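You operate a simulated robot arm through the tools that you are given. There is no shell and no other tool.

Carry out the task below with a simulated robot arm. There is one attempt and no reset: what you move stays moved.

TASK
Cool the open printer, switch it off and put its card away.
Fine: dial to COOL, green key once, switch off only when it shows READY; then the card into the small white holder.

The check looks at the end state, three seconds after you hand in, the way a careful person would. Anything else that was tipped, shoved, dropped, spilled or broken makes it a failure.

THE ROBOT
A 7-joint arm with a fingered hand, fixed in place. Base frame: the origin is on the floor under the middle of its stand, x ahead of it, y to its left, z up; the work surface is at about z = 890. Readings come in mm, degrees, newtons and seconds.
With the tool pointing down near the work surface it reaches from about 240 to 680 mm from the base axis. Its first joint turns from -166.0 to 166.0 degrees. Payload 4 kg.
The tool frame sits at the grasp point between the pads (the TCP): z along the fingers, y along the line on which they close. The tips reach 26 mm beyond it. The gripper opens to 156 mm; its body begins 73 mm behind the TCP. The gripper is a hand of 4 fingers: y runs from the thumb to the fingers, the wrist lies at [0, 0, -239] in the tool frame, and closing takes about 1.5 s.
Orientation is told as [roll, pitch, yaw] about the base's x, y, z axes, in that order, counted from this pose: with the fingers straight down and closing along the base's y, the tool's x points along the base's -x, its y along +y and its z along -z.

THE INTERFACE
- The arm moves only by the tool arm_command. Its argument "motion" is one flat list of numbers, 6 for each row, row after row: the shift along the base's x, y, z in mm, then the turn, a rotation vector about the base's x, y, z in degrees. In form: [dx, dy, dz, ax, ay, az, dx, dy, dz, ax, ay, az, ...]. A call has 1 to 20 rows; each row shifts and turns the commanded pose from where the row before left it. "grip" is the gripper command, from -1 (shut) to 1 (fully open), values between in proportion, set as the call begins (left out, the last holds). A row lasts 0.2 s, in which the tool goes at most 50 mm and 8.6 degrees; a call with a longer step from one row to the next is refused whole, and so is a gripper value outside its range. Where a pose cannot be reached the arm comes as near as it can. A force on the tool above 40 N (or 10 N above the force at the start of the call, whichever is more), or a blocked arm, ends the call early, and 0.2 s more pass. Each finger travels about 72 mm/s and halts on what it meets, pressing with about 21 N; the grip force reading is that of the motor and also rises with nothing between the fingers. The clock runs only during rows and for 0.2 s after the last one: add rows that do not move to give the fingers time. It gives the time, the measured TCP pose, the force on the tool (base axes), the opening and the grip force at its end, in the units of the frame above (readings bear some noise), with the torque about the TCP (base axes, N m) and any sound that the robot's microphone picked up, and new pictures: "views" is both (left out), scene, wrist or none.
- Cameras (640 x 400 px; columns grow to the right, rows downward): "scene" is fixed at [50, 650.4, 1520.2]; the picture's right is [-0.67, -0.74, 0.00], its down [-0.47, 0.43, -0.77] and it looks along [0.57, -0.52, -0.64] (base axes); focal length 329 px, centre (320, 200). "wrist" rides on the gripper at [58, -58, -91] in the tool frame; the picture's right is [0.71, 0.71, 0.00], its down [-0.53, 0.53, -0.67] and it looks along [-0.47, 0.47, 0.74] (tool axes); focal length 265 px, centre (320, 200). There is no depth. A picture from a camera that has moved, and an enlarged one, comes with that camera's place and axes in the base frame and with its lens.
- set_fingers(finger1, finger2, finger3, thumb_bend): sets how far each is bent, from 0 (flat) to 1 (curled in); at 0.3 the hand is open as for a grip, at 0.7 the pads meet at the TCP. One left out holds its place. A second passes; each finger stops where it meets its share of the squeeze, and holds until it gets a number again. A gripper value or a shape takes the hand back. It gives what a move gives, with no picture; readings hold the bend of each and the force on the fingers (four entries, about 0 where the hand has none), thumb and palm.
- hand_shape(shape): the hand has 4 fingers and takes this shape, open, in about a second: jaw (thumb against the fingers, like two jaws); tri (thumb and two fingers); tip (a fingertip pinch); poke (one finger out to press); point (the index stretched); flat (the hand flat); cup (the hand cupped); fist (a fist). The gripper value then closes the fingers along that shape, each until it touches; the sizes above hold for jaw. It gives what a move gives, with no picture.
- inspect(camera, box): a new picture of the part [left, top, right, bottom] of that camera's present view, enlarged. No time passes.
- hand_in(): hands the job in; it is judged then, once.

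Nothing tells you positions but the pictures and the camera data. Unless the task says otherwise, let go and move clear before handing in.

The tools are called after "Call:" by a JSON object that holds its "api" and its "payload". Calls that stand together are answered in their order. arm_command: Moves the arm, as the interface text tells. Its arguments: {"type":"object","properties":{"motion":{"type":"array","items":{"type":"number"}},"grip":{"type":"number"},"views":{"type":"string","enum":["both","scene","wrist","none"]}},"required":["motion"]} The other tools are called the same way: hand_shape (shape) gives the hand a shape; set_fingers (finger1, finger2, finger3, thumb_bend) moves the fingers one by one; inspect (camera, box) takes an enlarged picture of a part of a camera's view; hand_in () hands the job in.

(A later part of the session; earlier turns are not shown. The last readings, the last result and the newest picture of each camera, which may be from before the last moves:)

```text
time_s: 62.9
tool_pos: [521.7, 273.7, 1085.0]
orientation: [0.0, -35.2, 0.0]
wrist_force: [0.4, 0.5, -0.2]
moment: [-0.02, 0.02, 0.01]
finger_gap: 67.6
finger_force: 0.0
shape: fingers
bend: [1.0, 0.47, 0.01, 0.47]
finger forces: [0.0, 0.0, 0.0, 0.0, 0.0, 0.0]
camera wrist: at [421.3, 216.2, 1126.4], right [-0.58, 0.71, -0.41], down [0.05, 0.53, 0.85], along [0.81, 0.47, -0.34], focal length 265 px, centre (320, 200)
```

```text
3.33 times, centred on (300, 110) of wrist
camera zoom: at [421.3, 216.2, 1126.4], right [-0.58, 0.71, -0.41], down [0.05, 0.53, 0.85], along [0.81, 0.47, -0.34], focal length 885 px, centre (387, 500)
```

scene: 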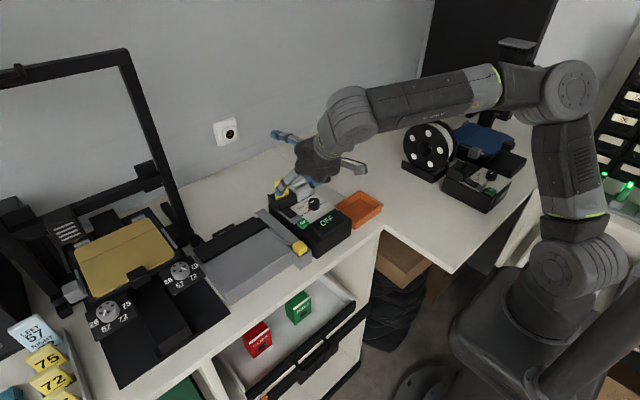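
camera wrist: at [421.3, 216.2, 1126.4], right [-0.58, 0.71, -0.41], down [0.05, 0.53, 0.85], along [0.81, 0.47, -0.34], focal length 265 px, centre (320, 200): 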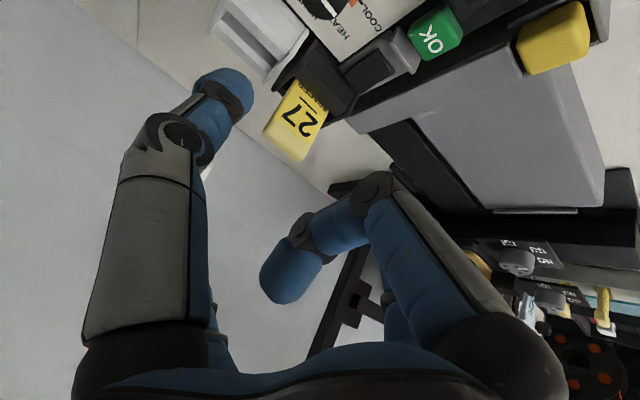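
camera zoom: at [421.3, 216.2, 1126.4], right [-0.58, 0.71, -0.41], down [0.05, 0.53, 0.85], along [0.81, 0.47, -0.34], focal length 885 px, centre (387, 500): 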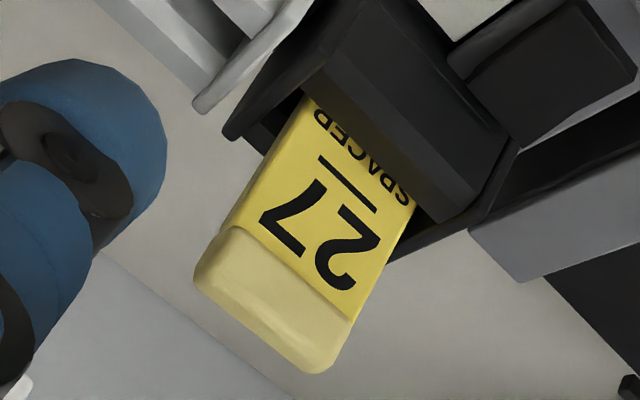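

The handle is centred at about (609.5, 273.3) and spans z 1016–1031. I'll move in so the fingertips straddle its ends.

Call:
{"api": "arm_command", "payload": {"motion": [19, 0, -11, 0, 0, 0, 19, 0, -11, 0, 0, 0, 19, 0, -11, 0, 0, 0, 18.5, 0, -11.5, 0, 0, 0, 0, 0, 0, 0, 0, 0], "views": "both"}}

Call:
{"api": "inspect", "payload": {"camera": "scene", "box": [250, 130, 350, 210]}}

Call:
{"api": "inspect", "payload": {"camera": "wrist", "box": [200, 80, 400, 240]}}

```text
time_s: 64.1
tool_pos: [596.8, 275.4, 1038.9]
orientation: [0.0, -35.0, -0.1]
wrist_force: [0.6, 0.1, -0.3]
moment: [-0.01, 0.0, 0.01]
finger_gap: 67.6
finger_force: 0.0
shape: fingers
bend: [1.0, 0.47, 0.01, 0.47]
finger forces: [0.1, 0.0, 0.0, 0.0, 0.1, 0.0]
camera wrist: at [496.9, 216.9, 1080.8], right [-0.58, 0.71, -0.41], down [0.05, 0.53, 0.85], along [0.81, 0.47, -0.34], focal length 265 px, centre (320, 200)
```

scene: 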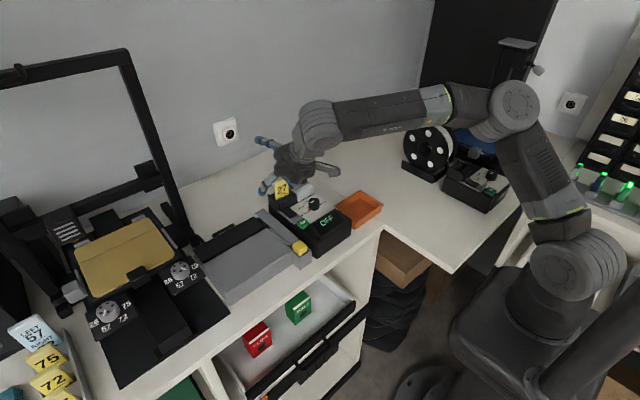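
wrist: 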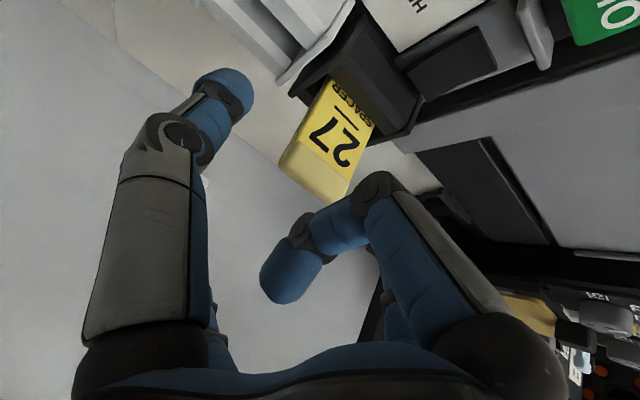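

```text
5.00 times, centred on (300, 170) of scene
camera zoom: at [50.0, 650.4, 1520.2], right [-0.67, -0.74, 0.0], down [-0.47, 0.43, -0.77], along [0.57, -0.52, -0.64], focal length 1645 px, centre (420, 350)
```

zoom: 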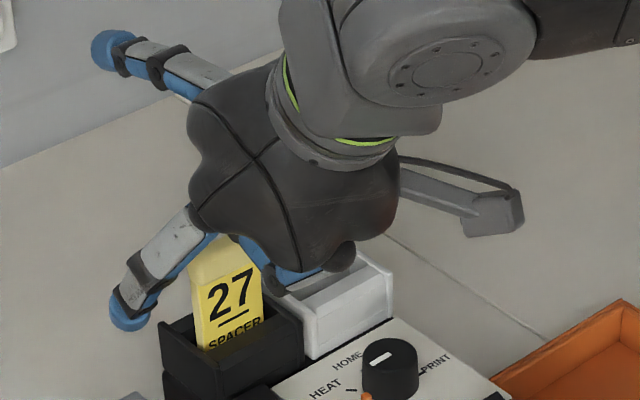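

```text
2.50 times, centred on (300, 160) of wrist
camera zoom: at [496.9, 216.9, 1080.8], right [-0.58, 0.71, -0.41], down [0.05, 0.53, 0.85], along [0.81, 0.47, -0.34], focal length 664 px, centre (370, 300)
```

zoom: 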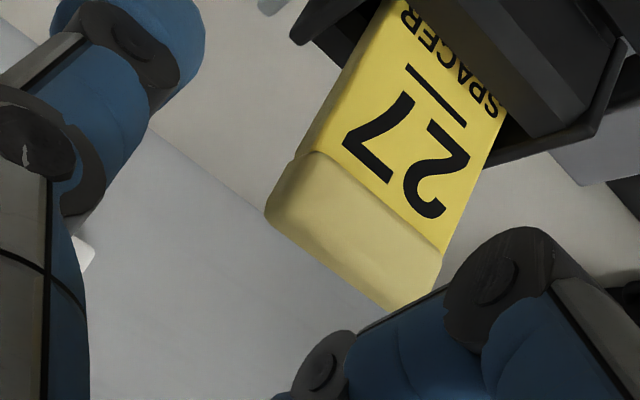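

The fingertips straddle the handle, with the hand about 1.5–2 mm too far left. I'll correct that and close gradually.

Call:
{"api": "arm_command", "payload": {"motion": [0, -1.7, 0, 0, 0, 0, 0, 0, 0, 0, 0, 0], "views": "none"}}

Call:
{"api": "set_fingers", "payload": {"finger2": 0.57, "thumb_bend": 0.57}}

Call:
{"api": "inspect", "payload": {"camera": "wrist", "box": [200, 80, 400, 240]}}

Call:
{"api": "inspect", "payload": {"camera": "scene", "box": [260, 160, 330, 210]}}

```text
time_s: 64.7
tool_pos: [597.1, 273.0, 1039.0]
orientation: [0.1, -35.0, 0.0]
wrist_force: [0.1, -0.9, 0.1]
moment: [-0.01, 0.01, -0.01]
finger_gap: 67.7
finger_force: 0.1
shape: fingers
bend: [1.0, 0.47, 0.01, 0.47]
finger forces: [0.1, 0.1, 0.1, 0.0, 0.1, 0.0]
```

```text
time_s: 65.7
tool_pos: [598.1, 273.7, 1038.9]
orientation: [0.1, -35.1, 0.0]
wrist_force: [-0.3, -0.2, 0.2]
moment: [0.0, -0.01, -0.01]
finger_gap: 57.2
finger_force: 0.0
shape: fingers
bend: [1.0, 0.56, 0.01, 0.56]
finger forces: [0.1, 0.0, 0.0, 0.1, 0.0, 0.1]
```

```text
2.50 times, centred on (300, 160) of wrist
camera zoom: at [496.7, 214.9, 1081.1], right [-0.58, 0.71, -0.41], down [0.05, 0.53, 0.85], along [0.81, 0.47, -0.34], focal length 664 px, centre (370, 300)
```

zoom: 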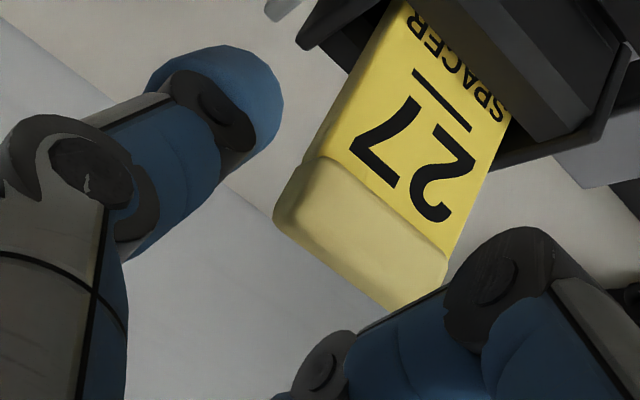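

```text
8.00 times, centred on (295, 185) of scene
camera zoom: at [50.0, 650.4, 1520.2], right [-0.67, -0.74, 0.0], down [-0.47, 0.43, -0.77], along [0.57, -0.52, -0.64], focal length 2632 px, centre (520, 320)
```

zoom: 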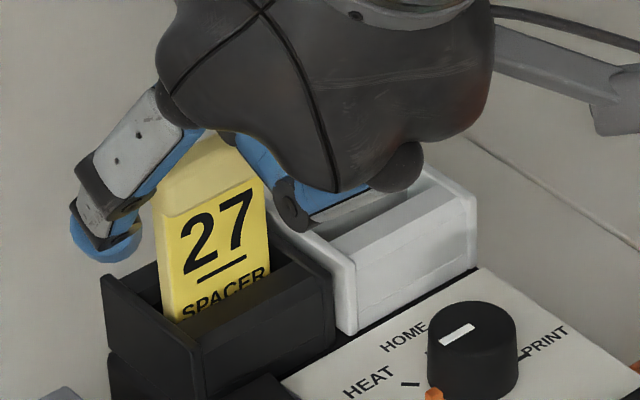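

The fingertips look slightly low relative to the handle's ends. I'll raise 6 mm and pull back 2 mm to centre them, then close to contact.

Call:
{"api": "arm_command", "payload": {"motion": [-2, 0, 6, 0, 0, 0, 0, 0, 0, 0, 0, 0], "views": "none"}}

Call:
{"api": "set_fingers", "payload": {"finger2": 0.6, "thumb_bend": 0.6}}

Call:
{"api": "inspect", "payload": {"camera": "wrist", "box": [220, 90, 380, 220]}}

Call:
{"api": "inspect", "payload": {"camera": "scene", "box": [260, 160, 330, 210]}}

```text
time_s: 66.3
tool_pos: [594.6, 273.6, 1045.7]
orientation: [0.1, -35.1, 0.0]
wrist_force: [0.1, 0.9, 0.6]
moment: [-0.01, 0.01, -0.03]
finger_gap: 56.8
finger_force: 0.0
shape: fingers
bend: [1.0, 0.56, 0.01, 0.56]
finger forces: [0.0, 0.0, 0.1, 0.1, 0.0, 0.0]
```

```text
time_s: 67.3
tool_pos: [594.4, 273.3, 1044.9]
orientation: [0.1, -35.0, 0.0]
wrist_force: [0.8, 0.1, -0.7]
moment: [0.0, 0.02, 0.01]
finger_gap: 52.7
finger_force: 0.3
shape: fingers
bend: [1.0, 0.59, 0.01, 0.6]
finger forces: [0.1, 0.3, 0.0, 0.1, 0.3, 0.1]
```

```text
3.08 times, centred on (300, 155) of wrist
camera zoom: at [494.5, 214.4, 1087.1], right [-0.58, 0.71, -0.41], down [0.05, 0.53, 0.85], along [0.81, 0.47, -0.34], focal length 817 px, centre (382, 338)
```

zoom: 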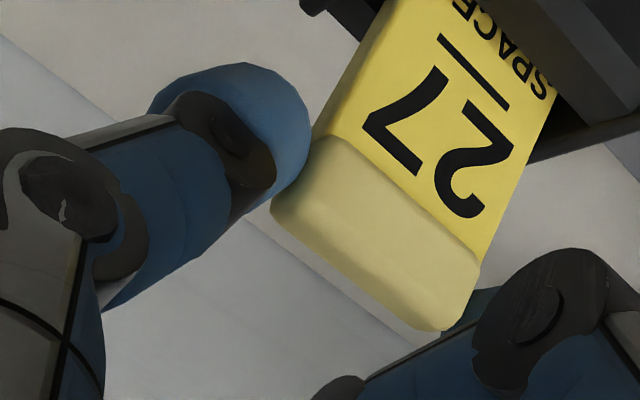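

```text
8.00 times, centred on (295, 185) of scene
camera zoom: at [50.0, 650.4, 1520.2], right [-0.67, -0.74, 0.0], down [-0.47, 0.43, -0.77], along [0.57, -0.52, -0.64], focal length 2632 px, centre (520, 320)
```

zoom: 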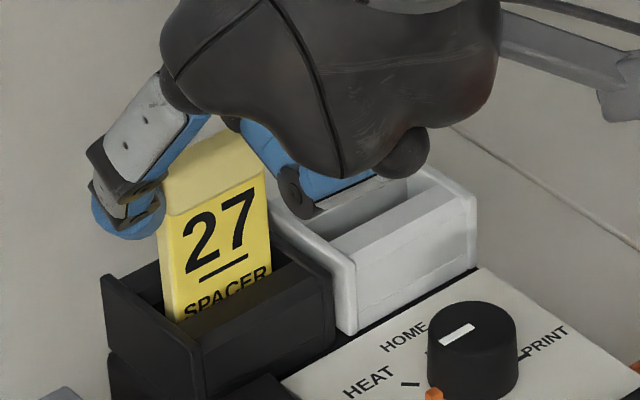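

Light contact on both sides (0.3 N each), but it is just below the handle. I'll open slightly, raise 8 mm and re-close on the handle's ends.

Call:
{"api": "set_fingers", "payload": {"finger2": 0.57, "thumb_bend": 0.57}}

Call:
{"api": "arm_command", "payload": {"motion": [-3, 0, 8, 0, 0, 0, 0, 0, 0, 0, 0, 0], "views": "none"}}

Call:
{"api": "set_fingers", "payload": {"finger2": 0.6, "thumb_bend": 0.6}}

Call:
{"api": "inspect", "payload": {"camera": "wrist", "box": [220, 90, 380, 220]}}

Call:
{"api": "inspect", "payload": {"camera": "scene", "box": [260, 160, 330, 210]}}

```text
time_s: 68.3
tool_pos: [595.8, 271.8, 1044.5]
orientation: [0.0, -35.1, 0.0]
wrist_force: [-0.5, 0.0, 0.3]
moment: [0.01, 0.02, -0.05]
finger_gap: 56.8
finger_force: 0.0
shape: fingers
bend: [1.0, 0.56, 0.01, 0.56]
finger forces: [0.0, 0.0, 0.1, 0.0, 0.1, 0.1]
```

```text
time_s: 68.9
tool_pos: [592.2, 273.2, 1053.7]
orientation: [0.1, -35.0, -0.1]
wrist_force: [0.1, 0.1, 0.2]
moment: [0.02, 0.0, 0.04]
finger_gap: 56.9
finger_force: 0.0
shape: fingers
bend: [1.0, 0.56, 0.01, 0.56]
finger forces: [0.0, 0.0, 0.0, 0.0, 0.1, 0.0]
```

```text
time_s: 69.9
tool_pos: [592.3, 273.3, 1052.7]
orientation: [0.2, -35.0, 0.0]
wrist_force: [0.3, -0.9, 0.0]
moment: [-0.03, -0.05, -0.02]
finger_gap: 52.6
finger_force: 0.3
shape: fingers
bend: [1.0, 0.59, 0.01, 0.6]
finger forces: [0.0, 0.2, 0.0, 0.0, 0.2, 0.0]
```

```text
3.08 times, centred on (300, 155) of wrist
camera zoom: at [491.7, 214.5, 1094.8], right [-0.58, 0.71, -0.41], down [0.05, 0.53, 0.85], along [0.81, 0.47, -0.34], focal length 817 px, centre (382, 338)
```

zoom: 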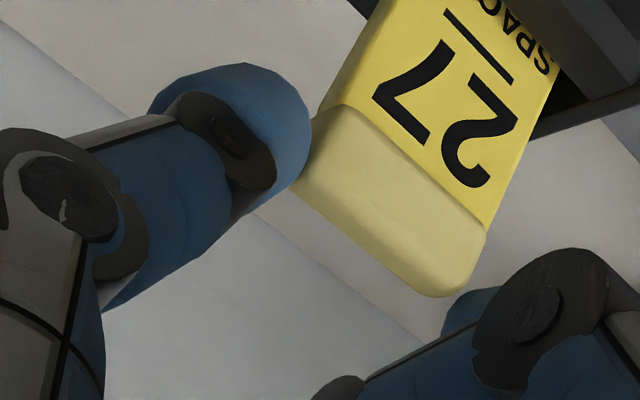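

```text
8.00 times, centred on (295, 185) of scene
camera zoom: at [50.0, 650.4, 1520.2], right [-0.67, -0.74, 0.0], down [-0.47, 0.43, -0.77], along [0.57, -0.52, -0.64], focal length 2632 px, centre (520, 320)
```

zoom: 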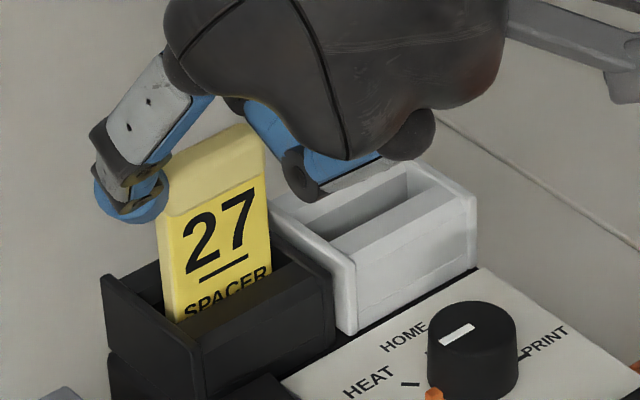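

The tips now press on the handle's end faces, nicely centred. I'll squeeze firmly and lift a little to test.

Call:
{"api": "set_fingers", "payload": {"finger2": 0.7, "thumb_bend": 0.7}}

Call:
{"api": "arm_command", "payload": {"motion": [0, 0, 3, 0, 0, 0, 0, 0, 4, 0, 0, 0, 0, 0, 4, 0, 0, 0, 0, 0, 4, 0, 0, 0, 0, 0, 0, 0, 0, 0], "views": "none"}}

Call:
{"api": "inspect", "payload": {"camera": "wrist", "box": [220, 90, 380, 220]}}

Call:
{"api": "inspect", "payload": {"camera": "scene", "box": [260, 160, 330, 210]}}

```text
time_s: 70.9
tool_pos: [590.9, 273.0, 1054.2]
orientation: [0.1, -35.0, 0.0]
wrist_force: [0.0, -0.1, 2.7]
moment: [0.03, -0.04, 0.01]
finger_gap: 48.2
finger_force: 8.2
shape: fingers
bend: [1.0, 0.58, 0.01, 0.65]
finger forces: [0.0, 8.2, 0.1, 0.1, 8.6, 0.0]
```

```text
time_s: 72.1
tool_pos: [593.4, 272.8, 1069.6]
orientation: [0.1, -35.0, 0.0]
wrist_force: [-0.4, 0.4, -0.6]
moment: [0.0, -0.02, 0.0]
finger_gap: 47.9
finger_force: 7.5
shape: fingers
bend: [1.0, 0.58, 0.01, 0.65]
finger forces: [0.0, 6.7, 0.0, 0.1, 7.6, 0.0]
```

```text
3.08 times, centred on (300, 155) of wrist
camera zoom: at [492.4, 214.2, 1111.0], right [-0.58, 0.71, -0.41], down [0.05, 0.53, 0.85], along [0.81, 0.47, -0.34], focal length 817 px, centre (382, 338)
```

zoom: 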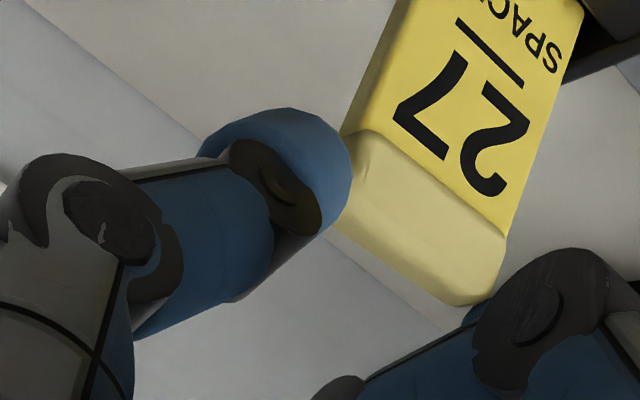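

```text
8.00 times, centred on (295, 185) of scene
camera zoom: at [50.0, 650.4, 1520.2], right [-0.67, -0.74, 0.0], down [-0.47, 0.43, -0.77], along [0.57, -0.52, -0.64], focal length 2632 px, centre (520, 320)
```

zoom: 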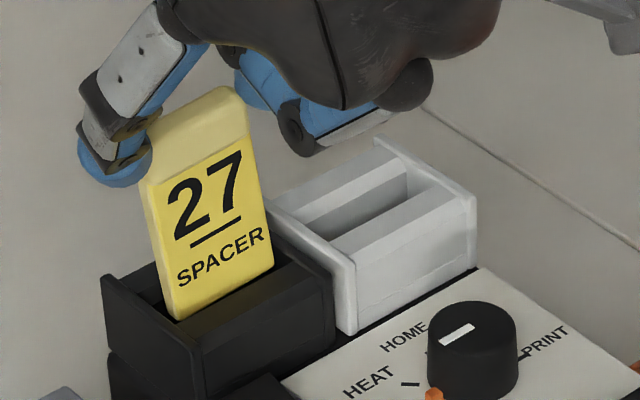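

The card came up but leans about 7° because the thumb pushed further in than finger 2. I'll lower it back, release and regrasp a bit lower on the handle.

Call:
{"api": "arm_command", "payload": {"motion": [0, 0, -4, 0, 0, 0, 0, 0, -4, 0, 0, 0, 0, 0, -4, 0, 0, 0, 0, 0, -3, 0, 0, 0, 0, 0, 0, 0, 0, 0], "views": "none"}}

Call:
{"api": "set_fingers", "payload": {"finger2": 0.57, "thumb_bend": 0.57}}

Call:
{"api": "inspect", "payload": {"camera": "wrist", "box": [220, 90, 380, 220]}}

Call:
{"api": "inspect", "payload": {"camera": "scene", "box": [260, 160, 330, 210]}}

```text
time_s: 73.3
tool_pos: [593.4, 272.5, 1054.1]
orientation: [0.2, -35.0, -0.2]
wrist_force: [0.6, -0.1, 1.6]
moment: [0.02, -0.03, -0.02]
finger_gap: 47.8
finger_force: 7.6
shape: fingers
bend: [1.0, 0.58, 0.01, 0.65]
finger forces: [0.1, 7.4, 0.1, 0.0, 8.5, 0.1]
```

```text
time_s: 74.3
tool_pos: [592.5, 272.3, 1054.2]
orientation: [0.1, -35.0, 0.0]
wrist_force: [0.7, -0.1, -0.3]
moment: [-0.01, 0.0, -0.05]
finger_gap: 56.9
finger_force: 0.1
shape: fingers
bend: [1.0, 0.56, 0.01, 0.56]
finger forces: [0.0, 0.1, 0.0, 0.0, 0.1, 0.0]
```

```text
3.08 times, centred on (300, 155) of wrist
camera zoom: at [492.8, 214.2, 1095.8], right [-0.58, 0.71, -0.41], down [0.05, 0.53, 0.85], along [0.81, 0.47, -0.34], focal length 817 px, centre (382, 338)
```

zoom: 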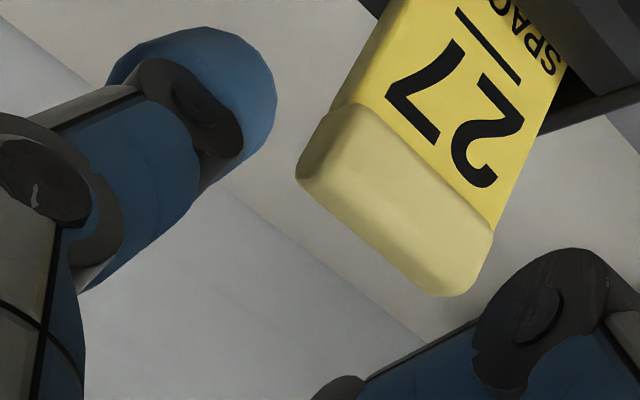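

```text
8.00 times, centred on (295, 185) of scene
camera zoom: at [50.0, 650.4, 1520.2], right [-0.67, -0.74, 0.0], down [-0.47, 0.43, -0.77], along [0.57, -0.52, -0.64], focal length 2632 px, centre (520, 320)
```

zoom: 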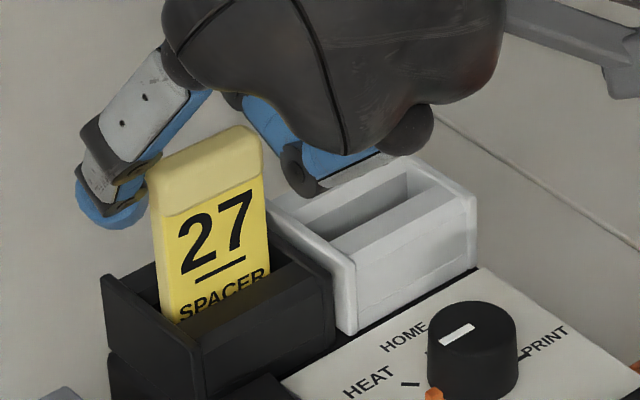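

The card is back in its slot, and I now measure the fingertip centres 26 mm beyond the TCP, so the previous height (z 1045) was right for the handle's middle. I'll go down 9 mm and regrasp there.

Call:
{"api": "arm_command", "payload": {"motion": [1, 0.5, -4.5, 0, 0, 0, 1, 0.5, -4.5, 0, 0, 0, 0, 0, 0, 0, 0, 0], "views": "none"}}

Call:
{"api": "inspect", "payload": {"camera": "wrist", "box": [220, 80, 380, 210]}}

Call:
{"api": "inspect", "payload": {"camera": "scene", "box": [265, 165, 315, 210]}}

```text
time_s: 75.1
tool_pos: [594.8, 275.2, 1045.7]
orientation: [0.0, -35.0, 0.1]
wrist_force: [0.7, 0.8, 0.3]
moment: [-0.01, 0.0, 0.0]
finger_gap: 56.9
finger_force: 0.1
shape: fingers
bend: [1.0, 0.56, 0.01, 0.56]
finger forces: [0.1, 0.0, 0.0, 0.0, 0.0, 0.0]
```

```text
3.08 times, centred on (300, 145) of wrist
camera zoom: at [495.0, 215.8, 1087.0], right [-0.58, 0.71, -0.4], down [0.05, 0.53, 0.85], along [0.81, 0.47, -0.34], focal length 817 px, centre (382, 369)
```

zoom: 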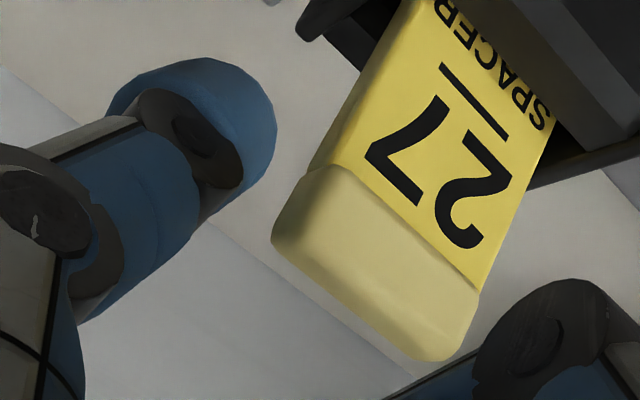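

```text
8.89 times, centred on (290, 188) of scene
camera zoom: at [50.0, 650.4, 1520.2], right [-0.67, -0.74, 0.0], down [-0.47, 0.43, -0.77], along [0.57, -0.52, -0.64], focal length 2924 px, centre (587, 311)
```

zoom: 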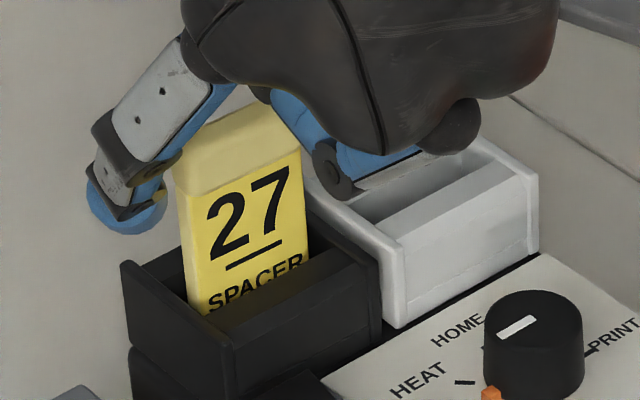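

Alignment is good. I'll close to light contact, check, then squeeze.

Call:
{"api": "set_fingers", "payload": {"finger2": 0.61, "thumb_bend": 0.59}}

Call:
{"api": "set_fingers", "payload": {"finger2": 0.66, "thumb_bend": 0.64}}

Call:
{"api": "inspect", "payload": {"camera": "wrist", "box": [220, 80, 380, 210]}}

Call:
{"api": "inspect", "payload": {"camera": "scene", "box": [265, 165, 315, 210]}}

```text
time_s: 76.1
tool_pos: [595.6, 273.8, 1046.2]
orientation: [0.1, -35.0, 0.0]
wrist_force: [0.8, 1.0, 0.1]
moment: [0.01, -0.01, 0.0]
finger_gap: 53.7
finger_force: 0.2
shape: fingers
bend: [1.0, 0.6, 0.01, 0.59]
finger forces: [0.0, 0.3, 0.0, 0.0, 0.3, 0.0]
```

```text
time_s: 77.1
tool_pos: [595.8, 273.8, 1046.0]
orientation: [0.1, -35.1, 0.0]
wrist_force: [0.5, -0.4, 0.4]
moment: [-0.02, -0.02, 0.0]
finger_gap: 52.2
finger_force: 4.8
shape: fingers
bend: [1.0, 0.61, 0.01, 0.61]
finger forces: [0.0, 4.7, 0.0, 0.1, 4.7, 0.0]
```

```text
3.08 times, centred on (300, 145) of wrist
camera zoom: at [495.1, 215.7, 1087.2], right [-0.58, 0.71, -0.41], down [0.05, 0.53, 0.85], along [0.81, 0.47, -0.34], focal length 817 px, centre (382, 369)
```

zoom: 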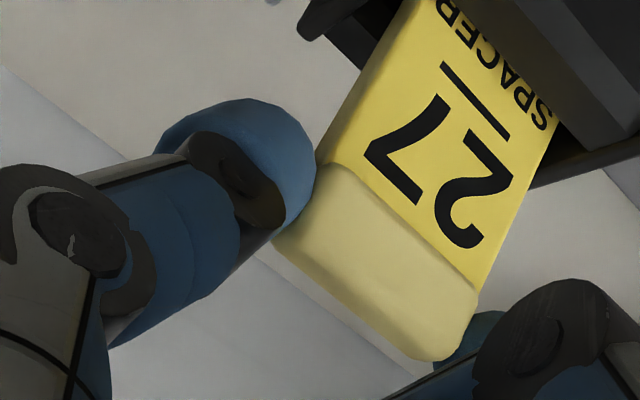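

```text
8.89 times, centred on (290, 188) of scene
camera zoom: at [50.0, 650.4, 1520.2], right [-0.67, -0.74, 0.0], down [-0.47, 0.43, -0.77], along [0.57, -0.52, -0.64], focal length 2924 px, centre (587, 311)
```

zoom: 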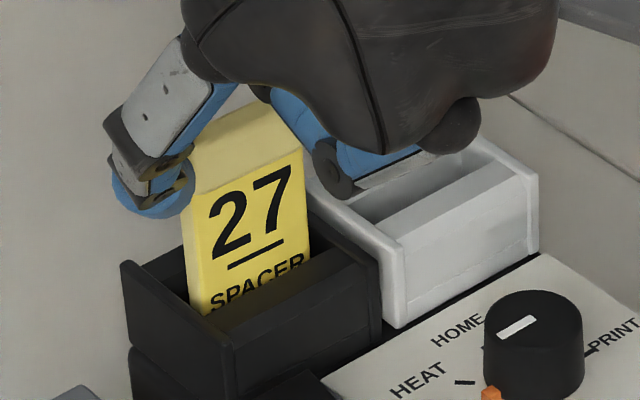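

It is a balanced grip: bends 0.61/0.61 at 4.7 N each. I'll lift 15 mm and check the lean.

Call:
{"api": "arm_command", "payload": {"motion": [0, 0, 3, 0, 0, 0, 0, 0, 4, 0, 0, 0, 0, 0, 4, 0, 0, 0, 0, 0, 4, 0, 0, 0, 0, 0, 0, 0, 0, 0], "views": "none"}}

Call:
{"api": "inspect", "payload": {"camera": "wrist", "box": [220, 80, 380, 210]}}

Call:
{"api": "inspect", "payload": {"camera": "scene", "box": [265, 165, 315, 210]}}

```text
time_s: 78.3
tool_pos: [594.5, 273.5, 1060.1]
orientation: [0.1, -35.0, -0.1]
wrist_force: [0.2, -0.2, -0.5]
moment: [-0.01, 0.03, -0.01]
finger_gap: 52.4
finger_force: 4.8
shape: fingers
bend: [1.0, 0.61, 0.01, 0.61]
finger forces: [0.0, 4.8, 0.0, 0.0, 4.7, 0.0]
```

```text
3.08 times, centred on (300, 145) of wrist
camera zoom: at [494.7, 215.6, 1102.4], right [-0.58, 0.71, -0.41], down [0.05, 0.53, 0.85], along [0.81, 0.47, -0.34], focal length 817 px, centre (382, 369)
```

zoom: 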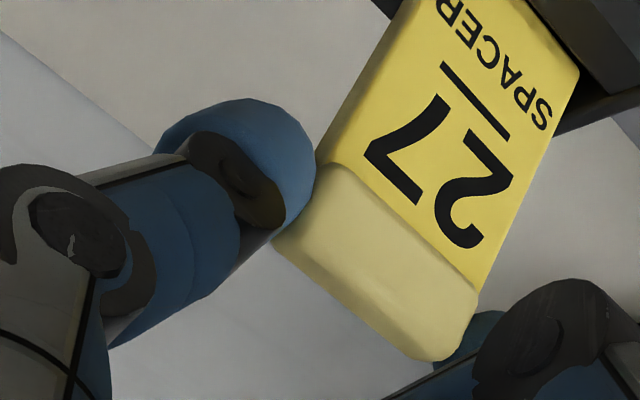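

```text
8.89 times, centred on (290, 188) of scene
camera zoom: at [50.0, 650.4, 1520.2], right [-0.67, -0.74, 0.0], down [-0.47, 0.43, -0.77], along [0.57, -0.52, -0.64], focal length 2924 px, centre (587, 311)
```

zoom: 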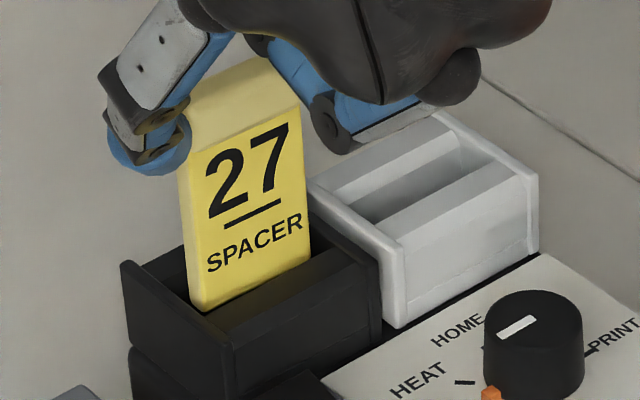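

The card moves rigidly with the hand and stands upright. Its bottom is now at z≈975, so I'll lift 27 mm more to clear the 982 walls.

Call:
{"api": "arm_command", "payload": {"motion": [0, 0, 6, 0, 0, 0, 0, 0, 7, 0, 0, 0, 0, 0, 7, 0, 0, 0, 0, 0, 7, 0, 0, 0, 0, 0, 0, 0, 0, 0], "views": "none"}}

Call:
{"api": "inspect", "payload": {"camera": "wrist", "box": [220, 80, 420, 210]}}

Call:
{"api": "inspect", "payload": {"camera": "scene", "box": [265, 155, 335, 210]}}

```text
time_s: 79.5
tool_pos: [595.0, 275.6, 1087.6]
orientation: [0.1, -35.0, 0.0]
wrist_force: [0.4, 0.6, 0.2]
moment: [0.03, 0.03, 0.0]
finger_gap: 52.0
finger_force: 4.4
shape: fingers
bend: [1.0, 0.61, 0.01, 0.61]
finger forces: [0.0, 4.6, 0.0, 0.0, 4.7, 0.0]
```

```text
3.08 times, centred on (320, 145) of wrist
camera zoom: at [495.1, 215.9, 1129.6], right [-0.58, 0.71, -0.41], down [0.05, 0.53, 0.85], along [0.81, 0.47, -0.34], focal length 817 px, centre (320, 369)
```

zoom: 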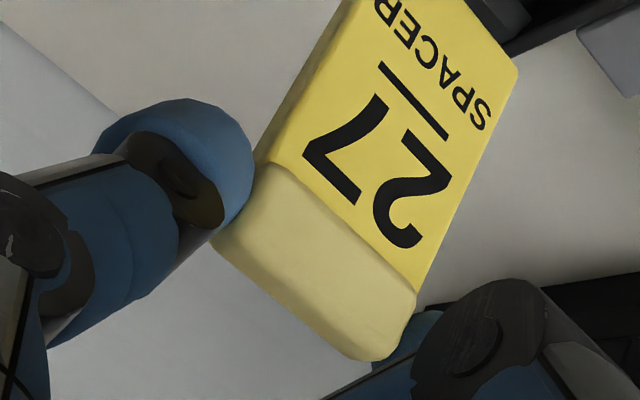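

```text
7.27 times, centred on (300, 182) of scene
camera zoom: at [50.0, 650.4, 1520.2], right [-0.67, -0.74, 0.0], down [-0.47, 0.43, -0.77], along [0.57, -0.52, -0.64], focal length 2392 px, centre (466, 327)
```

zoom: 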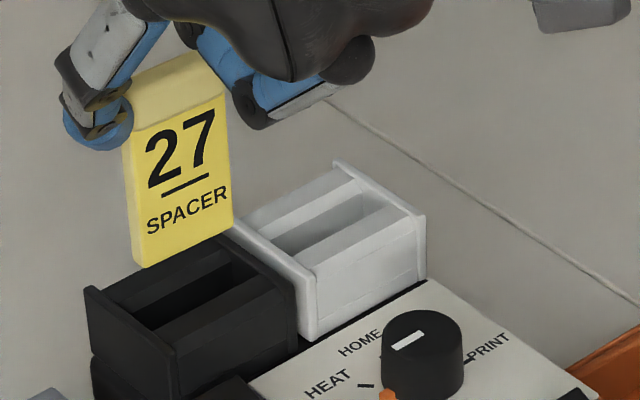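

The card is clear of the black slot and hangs upright. I'll move it 62 mm in −y to sit over the white holder.

Call:
{"api": "arm_command", "payload": {"motion": [0, -12, 0, 0, 0, 0, 0, -13, 0, 0, 0, 0, 0, -13, 0, 0, 0, 0, 0, -12.3, 0, 0, 0, 0, 0, -12, 0, 0, 0, 0, 0, 0, 0, 0, 0, 0, 0, 0, 0, 0, 0, 0], "views": "both"}}

Call:
{"api": "inspect", "payload": {"camera": "wrist", "box": [220, 40, 420, 210]}}

Call:
{"api": "inspect", "payload": {"camera": "scene", "box": [265, 155, 345, 215]}}

```text
time_s: 81.1
tool_pos: [594.1, 211.1, 1087.2]
orientation: [0.1, -35.1, 0.1]
wrist_force: [-0.8, -0.4, -0.1]
moment: [-0.01, -0.03, -0.02]
finger_gap: 52.2
finger_force: 4.4
shape: fingers
bend: [1.0, 0.61, 0.01, 0.61]
finger forces: [0.0, 4.8, 0.0, 0.0, 4.8, 0.1]
camera wrist: at [493.6, 153.2, 1129.0], right [-0.58, 0.71, -0.41], down [0.05, 0.53, 0.85], along [0.81, 0.47, -0.34], focal length 265 px, centre (320, 200)
```

scene: 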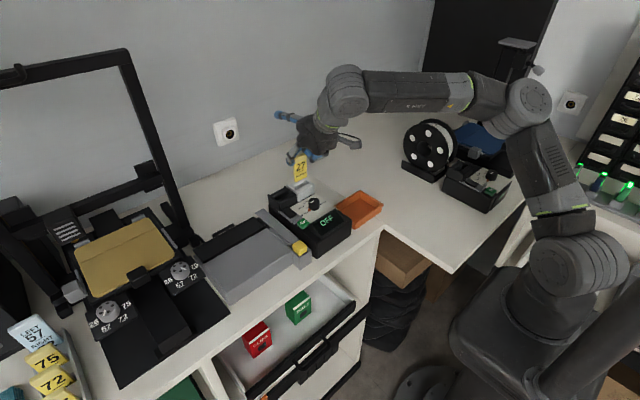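
wrist: 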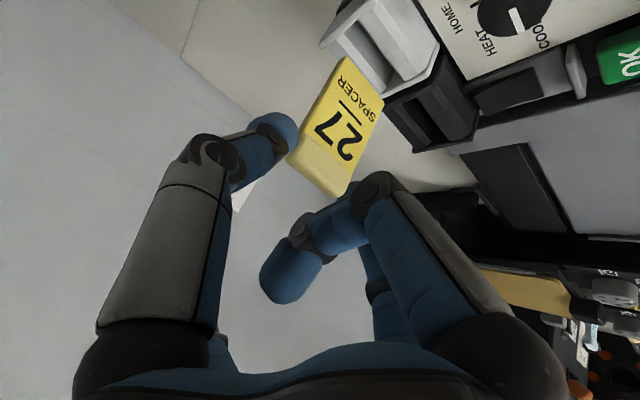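

```text
2.35 times, centred on (320, 125) of wrist
camera zoom: at [493.6, 153.2, 1129.0], right [-0.58, 0.71, -0.41], down [0.05, 0.53, 0.85], along [0.81, 0.47, -0.34], focal length 624 px, centre (320, 376)
```

zoom: 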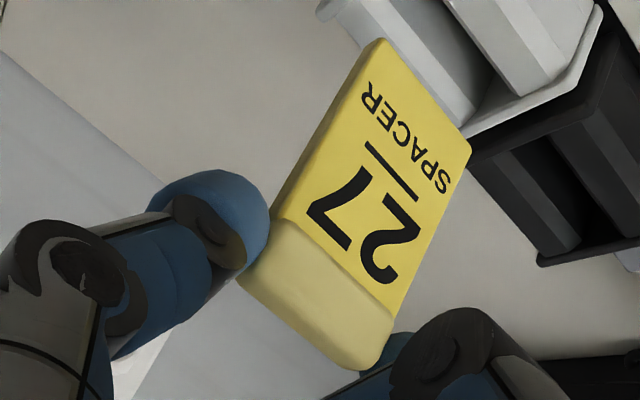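

```text
6.67 times, centred on (305, 185) of scene
camera zoom: at [50.0, 650.4, 1520.2], right [-0.67, -0.74, 0.0], down [-0.47, 0.43, -0.77], along [0.57, -0.52, -0.64], focal length 2193 px, centre (420, 300)
```

zoom: 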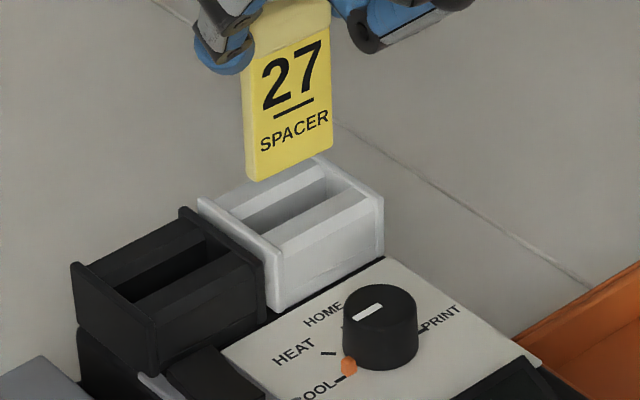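

The card hangs over the white holder, and I estimate it 1–1.5 mm too far toward +y. I'll shift −1.2 mm, lower to just above the slot and look again.

Call:
{"api": "arm_command", "payload": {"motion": [0, -1.2, -4, 0, 0, 0, 0, 0, -5, 0, 0, 0, 0, 0, -4, 0, 0, 0, 0, 0, 0, 0, 0, 0], "views": "none"}}

Call:
{"api": "inspect", "payload": {"camera": "wrist", "box": [290, 40, 410, 130]}}

Call:
{"api": "inspect", "payload": {"camera": "scene", "box": [280, 165, 330, 205]}}

```text
time_s: 82.1
tool_pos: [595.2, 209.9, 1075.1]
orientation: [0.2, -35.0, -0.1]
wrist_force: [-0.6, 0.0, 0.0]
moment: [-0.02, 0.05, -0.01]
finger_gap: 52.3
finger_force: 5.0
shape: fingers
bend: [1.0, 0.61, 0.01, 0.61]
finger forces: [0.0, 4.8, 0.1, 0.1, 4.7, 0.0]
```

```text
4.44 times, centred on (350, 85) of wrist
camera zoom: at [494.6, 151.9, 1116.2], right [-0.58, 0.71, -0.41], down [0.05, 0.53, 0.85], along [0.81, 0.47, -0.34], focal length 1180 px, centre (187, 711)
```

zoom: 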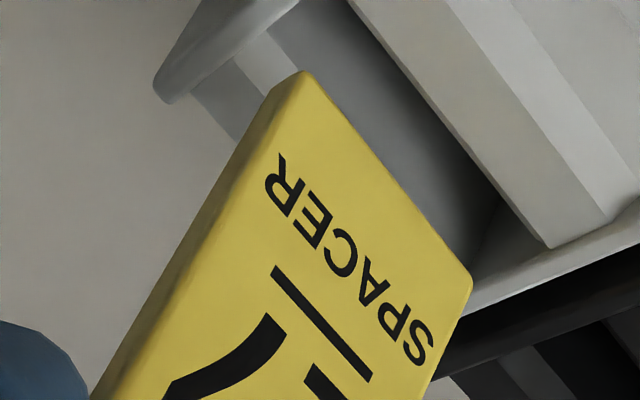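

```text
10.00 times, centred on (305, 185) of scene
camera zoom: at [50.0, 650.4, 1520.2], right [-0.67, -0.74, 0.0], down [-0.47, 0.43, -0.77], along [0.57, -0.52, -0.64], focal length 3290 px, centre (470, 350)
```

zoom: 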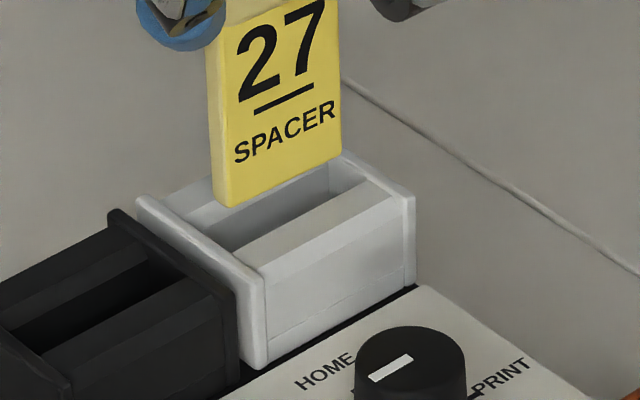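

The card's bottom is at z≈989, and the card and slot are both centred near y 210.3. Its x is unchanged from the identical black slot, so I'll lower gently, watching the forces.

Call:
{"api": "arm_command", "payload": {"motion": [0, 0, -2, 0, 0, 0, 0, 0, -2, 0, 0, 0, 0, 0, -2, 0, 0, 0, 0, 0, -2, 0, 0, 0, 0, 0, 0, 0, 0, 0], "views": "none"}}

Call:
{"api": "inspect", "payload": {"camera": "wrist", "box": [290, 40, 410, 130]}}

Call:
{"api": "inspect", "payload": {"camera": "scene", "box": [280, 165, 330, 205]}}

```text
time_s: 83.3
tool_pos: [594.6, 211.0, 1065.9]
orientation: [0.2, -35.1, 0.0]
wrist_force: [-0.5, 0.5, 0.3]
moment: [0.02, 0.0, -0.01]
finger_gap: 52.6
finger_force: 4.5
shape: fingers
bend: [1.0, 0.61, 0.01, 0.61]
finger forces: [0.0, 4.8, 0.0, 0.1, 4.8, 0.0]
```

```text
4.44 times, centred on (350, 85) of wrist
camera zoom: at [494.3, 151.9, 1108.3], right [-0.58, 0.71, -0.41], down [0.05, 0.53, 0.85], along [0.81, 0.47, -0.34], focal length 1180 px, centre (187, 711)
```

zoom: 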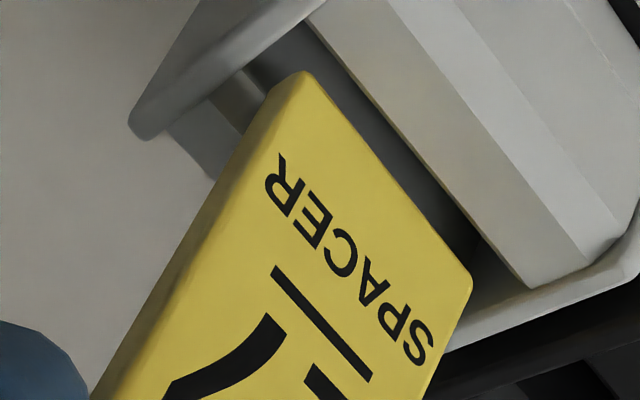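

```text
10.00 times, centred on (305, 185) of scene
camera zoom: at [50.0, 650.4, 1520.2], right [-0.67, -0.74, 0.0], down [-0.47, 0.43, -0.77], along [0.57, -0.52, -0.64], focal length 3290 px, centre (470, 350)
```

zoom: 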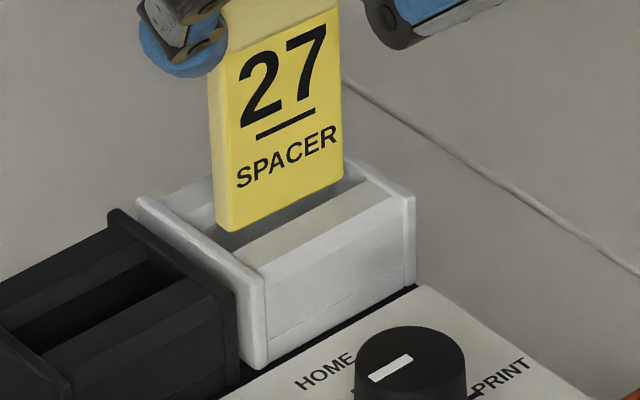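

The card's bottom is entering the slot mouth: centred in x, with roughly 3 and 5 mm gaps at the sides in y. I'll nudge −0.7 mm in y and keep lowering.

Call:
{"api": "arm_command", "payload": {"motion": [0, -0.7, -1, 0, 0, 0, 0, 0, -2, 0, 0, 0, 0, 0, -2, 0, 0, 0, 0, 0, -2, 0, 0, 0, 0, 0, 0, 0, 0, 0], "views": "none"}}

Call:
{"api": "inspect", "payload": {"camera": "wrist", "box": [290, 40, 410, 130]}}

Call:
{"api": "inspect", "payload": {"camera": "scene", "box": [280, 165, 330, 205]}}

```text
time_s: 84.5
tool_pos: [595.2, 209.7, 1060.1]
orientation: [0.1, -35.0, 0.0]
wrist_force: [-0.5, 0.5, -1.1]
moment: [0.0, -0.01, -0.03]
finger_gap: 52.4
finger_force: 4.5
shape: fingers
bend: [1.0, 0.61, 0.01, 0.61]
finger forces: [0.1, 4.8, 0.0, 0.0, 4.8, 0.0]
```

```text
4.44 times, centred on (350, 85) of wrist
camera zoom: at [494.3, 150.9, 1100.8], right [-0.58, 0.71, -0.41], down [0.05, 0.53, 0.85], along [0.81, 0.47, -0.34], focal length 1180 px, centre (187, 711)
```

zoom: 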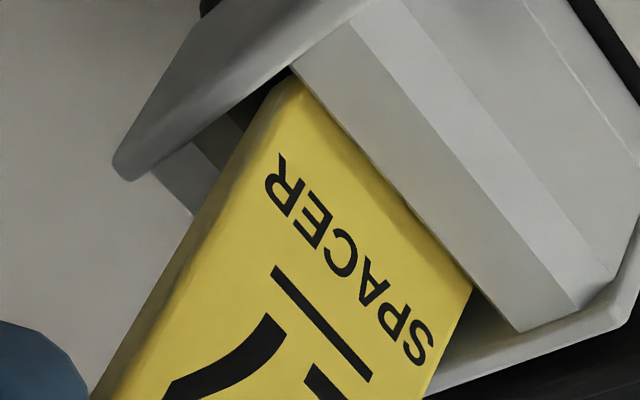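

```text
10.00 times, centred on (305, 185) of scene
camera zoom: at [50.0, 650.4, 1520.2], right [-0.67, -0.74, 0.0], down [-0.47, 0.43, -0.77], along [0.57, -0.52, -0.64], focal length 3290 px, centre (470, 350)
```

zoom: 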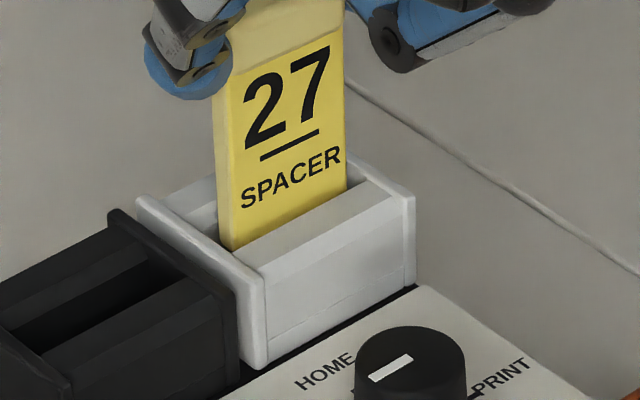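

The card is sliding into the white slot with clearance all around. I'll continue lowering to the seated height, at TCP about 1046.

Call:
{"api": "arm_command", "payload": {"motion": [0, 0, -2, 0, 0, 0, 0, 0, -2, 0, 0, 0, 0, 0, -2, 0, 0, 0, 0, 0, -2, 0, 0, 0, 0, 0, 0, 0, 0, 0], "views": "none"}}

Call:
{"api": "inspect", "payload": {"camera": "wrist", "box": [250, 40, 410, 180]}}

Call:
{"api": "inspect", "payload": {"camera": "scene", "box": [280, 165, 330, 205]}}

```text
time_s: 85.7
tool_pos: [595.2, 209.1, 1050.2]
orientation: [0.1, -35.1, 0.0]
wrist_force: [-0.7, -0.9, -0.4]
moment: [0.01, 0.01, -0.01]
finger_gap: 52.3
finger_force: 4.5
shape: fingers
bend: [1.0, 0.61, 0.01, 0.61]
finger forces: [0.1, 4.8, 0.1, 0.0, 4.8, 0.0]
```

```text
2.86 times, centred on (330, 110) of wrist
camera zoom: at [495.1, 150.9, 1092.7], right [-0.58, 0.71, -0.41], down [0.05, 0.53, 0.85], along [0.81, 0.47, -0.34], focal length 758 px, centre (291, 457)
```

zoom: 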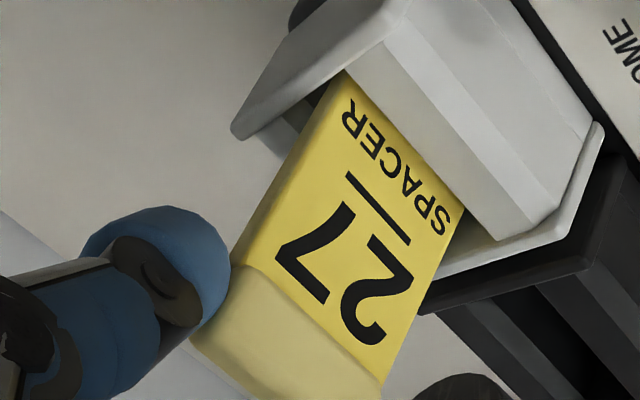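

```text
10.00 times, centred on (305, 185) of scene
camera zoom: at [50.0, 650.4, 1520.2], right [-0.67, -0.74, 0.0], down [-0.47, 0.43, -0.77], along [0.57, -0.52, -0.64], focal length 3290 px, centre (470, 350)
```

zoom: 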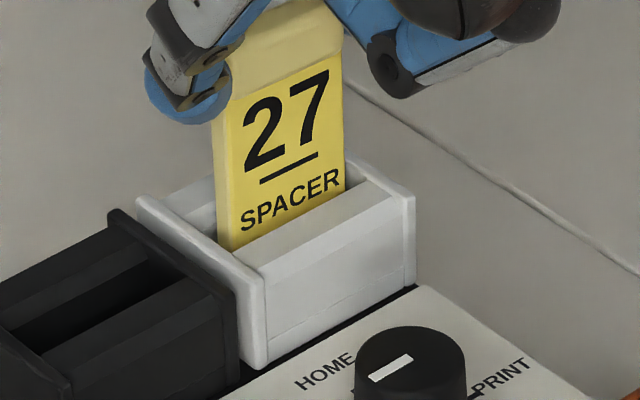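

It is about 5 mm above the seated height with no resistance. I'll lower the last bit.

Call:
{"api": "arm_command", "payload": {"motion": [0, 0, -1.5, 0, 0, 0, 0, 0, -1.5, 0, 0, 0, 0, 0, -1.5, 0, 0, 0, 0, 0, 0, 0, 0, 0], "views": "none"}}

Call:
{"api": "inspect", "payload": {"camera": "wrist", "box": [250, 40, 410, 180]}}

Call:
{"api": "inspect", "payload": {"camera": "scene", "box": [280, 165, 330, 205]}}

```text
time_s: 86.7
tool_pos: [594.6, 208.1, 1045.7]
orientation: [0.1, -35.1, 0.0]
wrist_force: [0.2, 0.3, -0.4]
moment: [0.0, 0.02, -0.04]
finger_gap: 52.2
finger_force: 4.8
shape: fingers
bend: [1.0, 0.61, 0.01, 0.61]
finger forces: [0.1, 4.8, 0.1, 0.1, 4.8, 0.0]
```

```text
2.86 times, centred on (330, 110) of wrist
camera zoom: at [494.7, 150.5, 1088.1], right [-0.58, 0.71, -0.41], down [0.05, 0.53, 0.85], along [0.81, 0.47, -0.34], focal length 758 px, centre (291, 457)
```

zoom: 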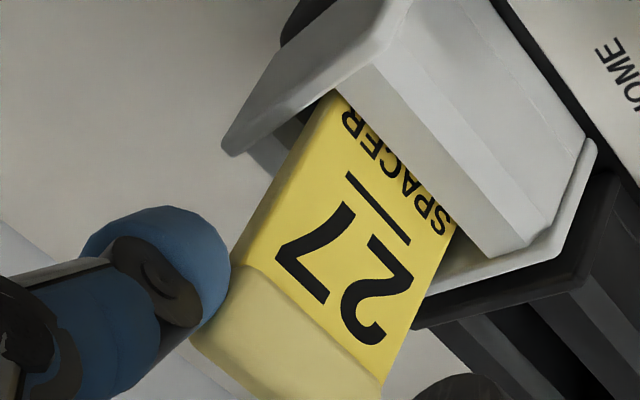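

```text
10.00 times, centred on (305, 185) of scene
camera zoom: at [50.0, 650.4, 1520.2], right [-0.67, -0.74, 0.0], down [-0.47, 0.43, -0.77], along [0.57, -0.52, -0.64], focal length 3290 px, centre (470, 350)
```

zoom: 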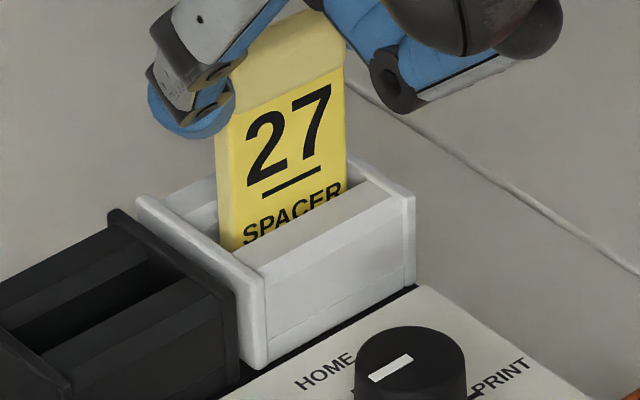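

It is within 1 mm of the original seated depth. I'll lower 1 mm more, then open the fingers symmetrically.

Call:
{"api": "arm_command", "payload": {"motion": [0, 0, -1, 0, 0, 0, 0, 0, 0, 0, 0, 0], "views": "none"}}

Call:
{"api": "set_fingers", "payload": {"finger2": 0.6, "thumb_bend": 0.6}}

Call:
{"api": "set_fingers", "payload": {"finger2": 0.5, "thumb_bend": 0.5}}

Call:
{"api": "inspect", "payload": {"camera": "wrist", "box": [250, 40, 410, 180]}}

Call:
{"api": "inspect", "payload": {"camera": "scene", "box": [280, 165, 330, 205]}}

```text
time_s: 87.3
tool_pos: [595.1, 207.8, 1045.0]
orientation: [0.0, -35.1, -0.1]
wrist_force: [-0.6, -0.1, 0.3]
moment: [0.0, -0.03, 0.0]
finger_gap: 52.3
finger_force: 4.9
shape: fingers
bend: [1.0, 0.61, 0.01, 0.61]
finger forces: [0.0, 4.9, 0.1, 0.0, 4.7, 0.1]
```

```text
time_s: 88.3
tool_pos: [594.7, 209.7, 1045.8]
orientation: [0.1, -35.0, 0.0]
wrist_force: [-0.1, 0.2, -0.7]
moment: [0.02, 0.02, 0.01]
finger_gap: 52.7
finger_force: 0.4
shape: fingers
bend: [1.0, 0.6, 0.01, 0.6]
finger forces: [0.0, 0.3, 0.0, 0.0, 0.4, 0.0]
```

```text
time_s: 89.3
tool_pos: [595.5, 208.5, 1045.0]
orientation: [0.1, -35.0, 0.0]
wrist_force: [0.0, 0.3, 1.2]
moment: [0.02, -0.01, 0.02]
finger_gap: 64.1
finger_force: 0.1
shape: fingers
bend: [1.0, 0.5, 0.01, 0.5]
finger forces: [0.0, 0.0, 0.1, 0.1, 0.0, 0.0]
```

```text
2.86 times, centred on (330, 110) of wrist
camera zoom: at [494.5, 150.7, 1087.4], right [-0.58, 0.71, -0.41], down [0.05, 0.53, 0.85], along [0.81, 0.47, -0.34], focal length 758 px, centre (291, 457)
```

zoom: 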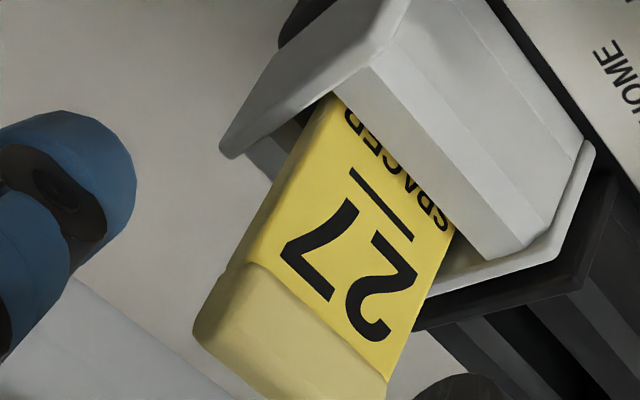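

```text
10.00 times, centred on (305, 185) of scene
camera zoom: at [50.0, 650.4, 1520.2], right [-0.67, -0.74, 0.0], down [-0.47, 0.43, -0.77], along [0.57, -0.52, -0.64], focal length 3290 px, centre (470, 350)
```

zoom: 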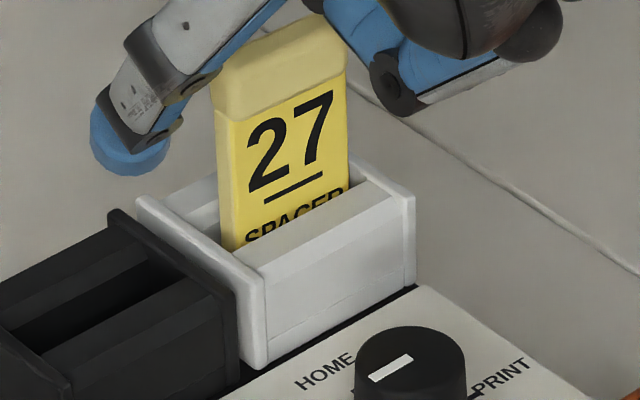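

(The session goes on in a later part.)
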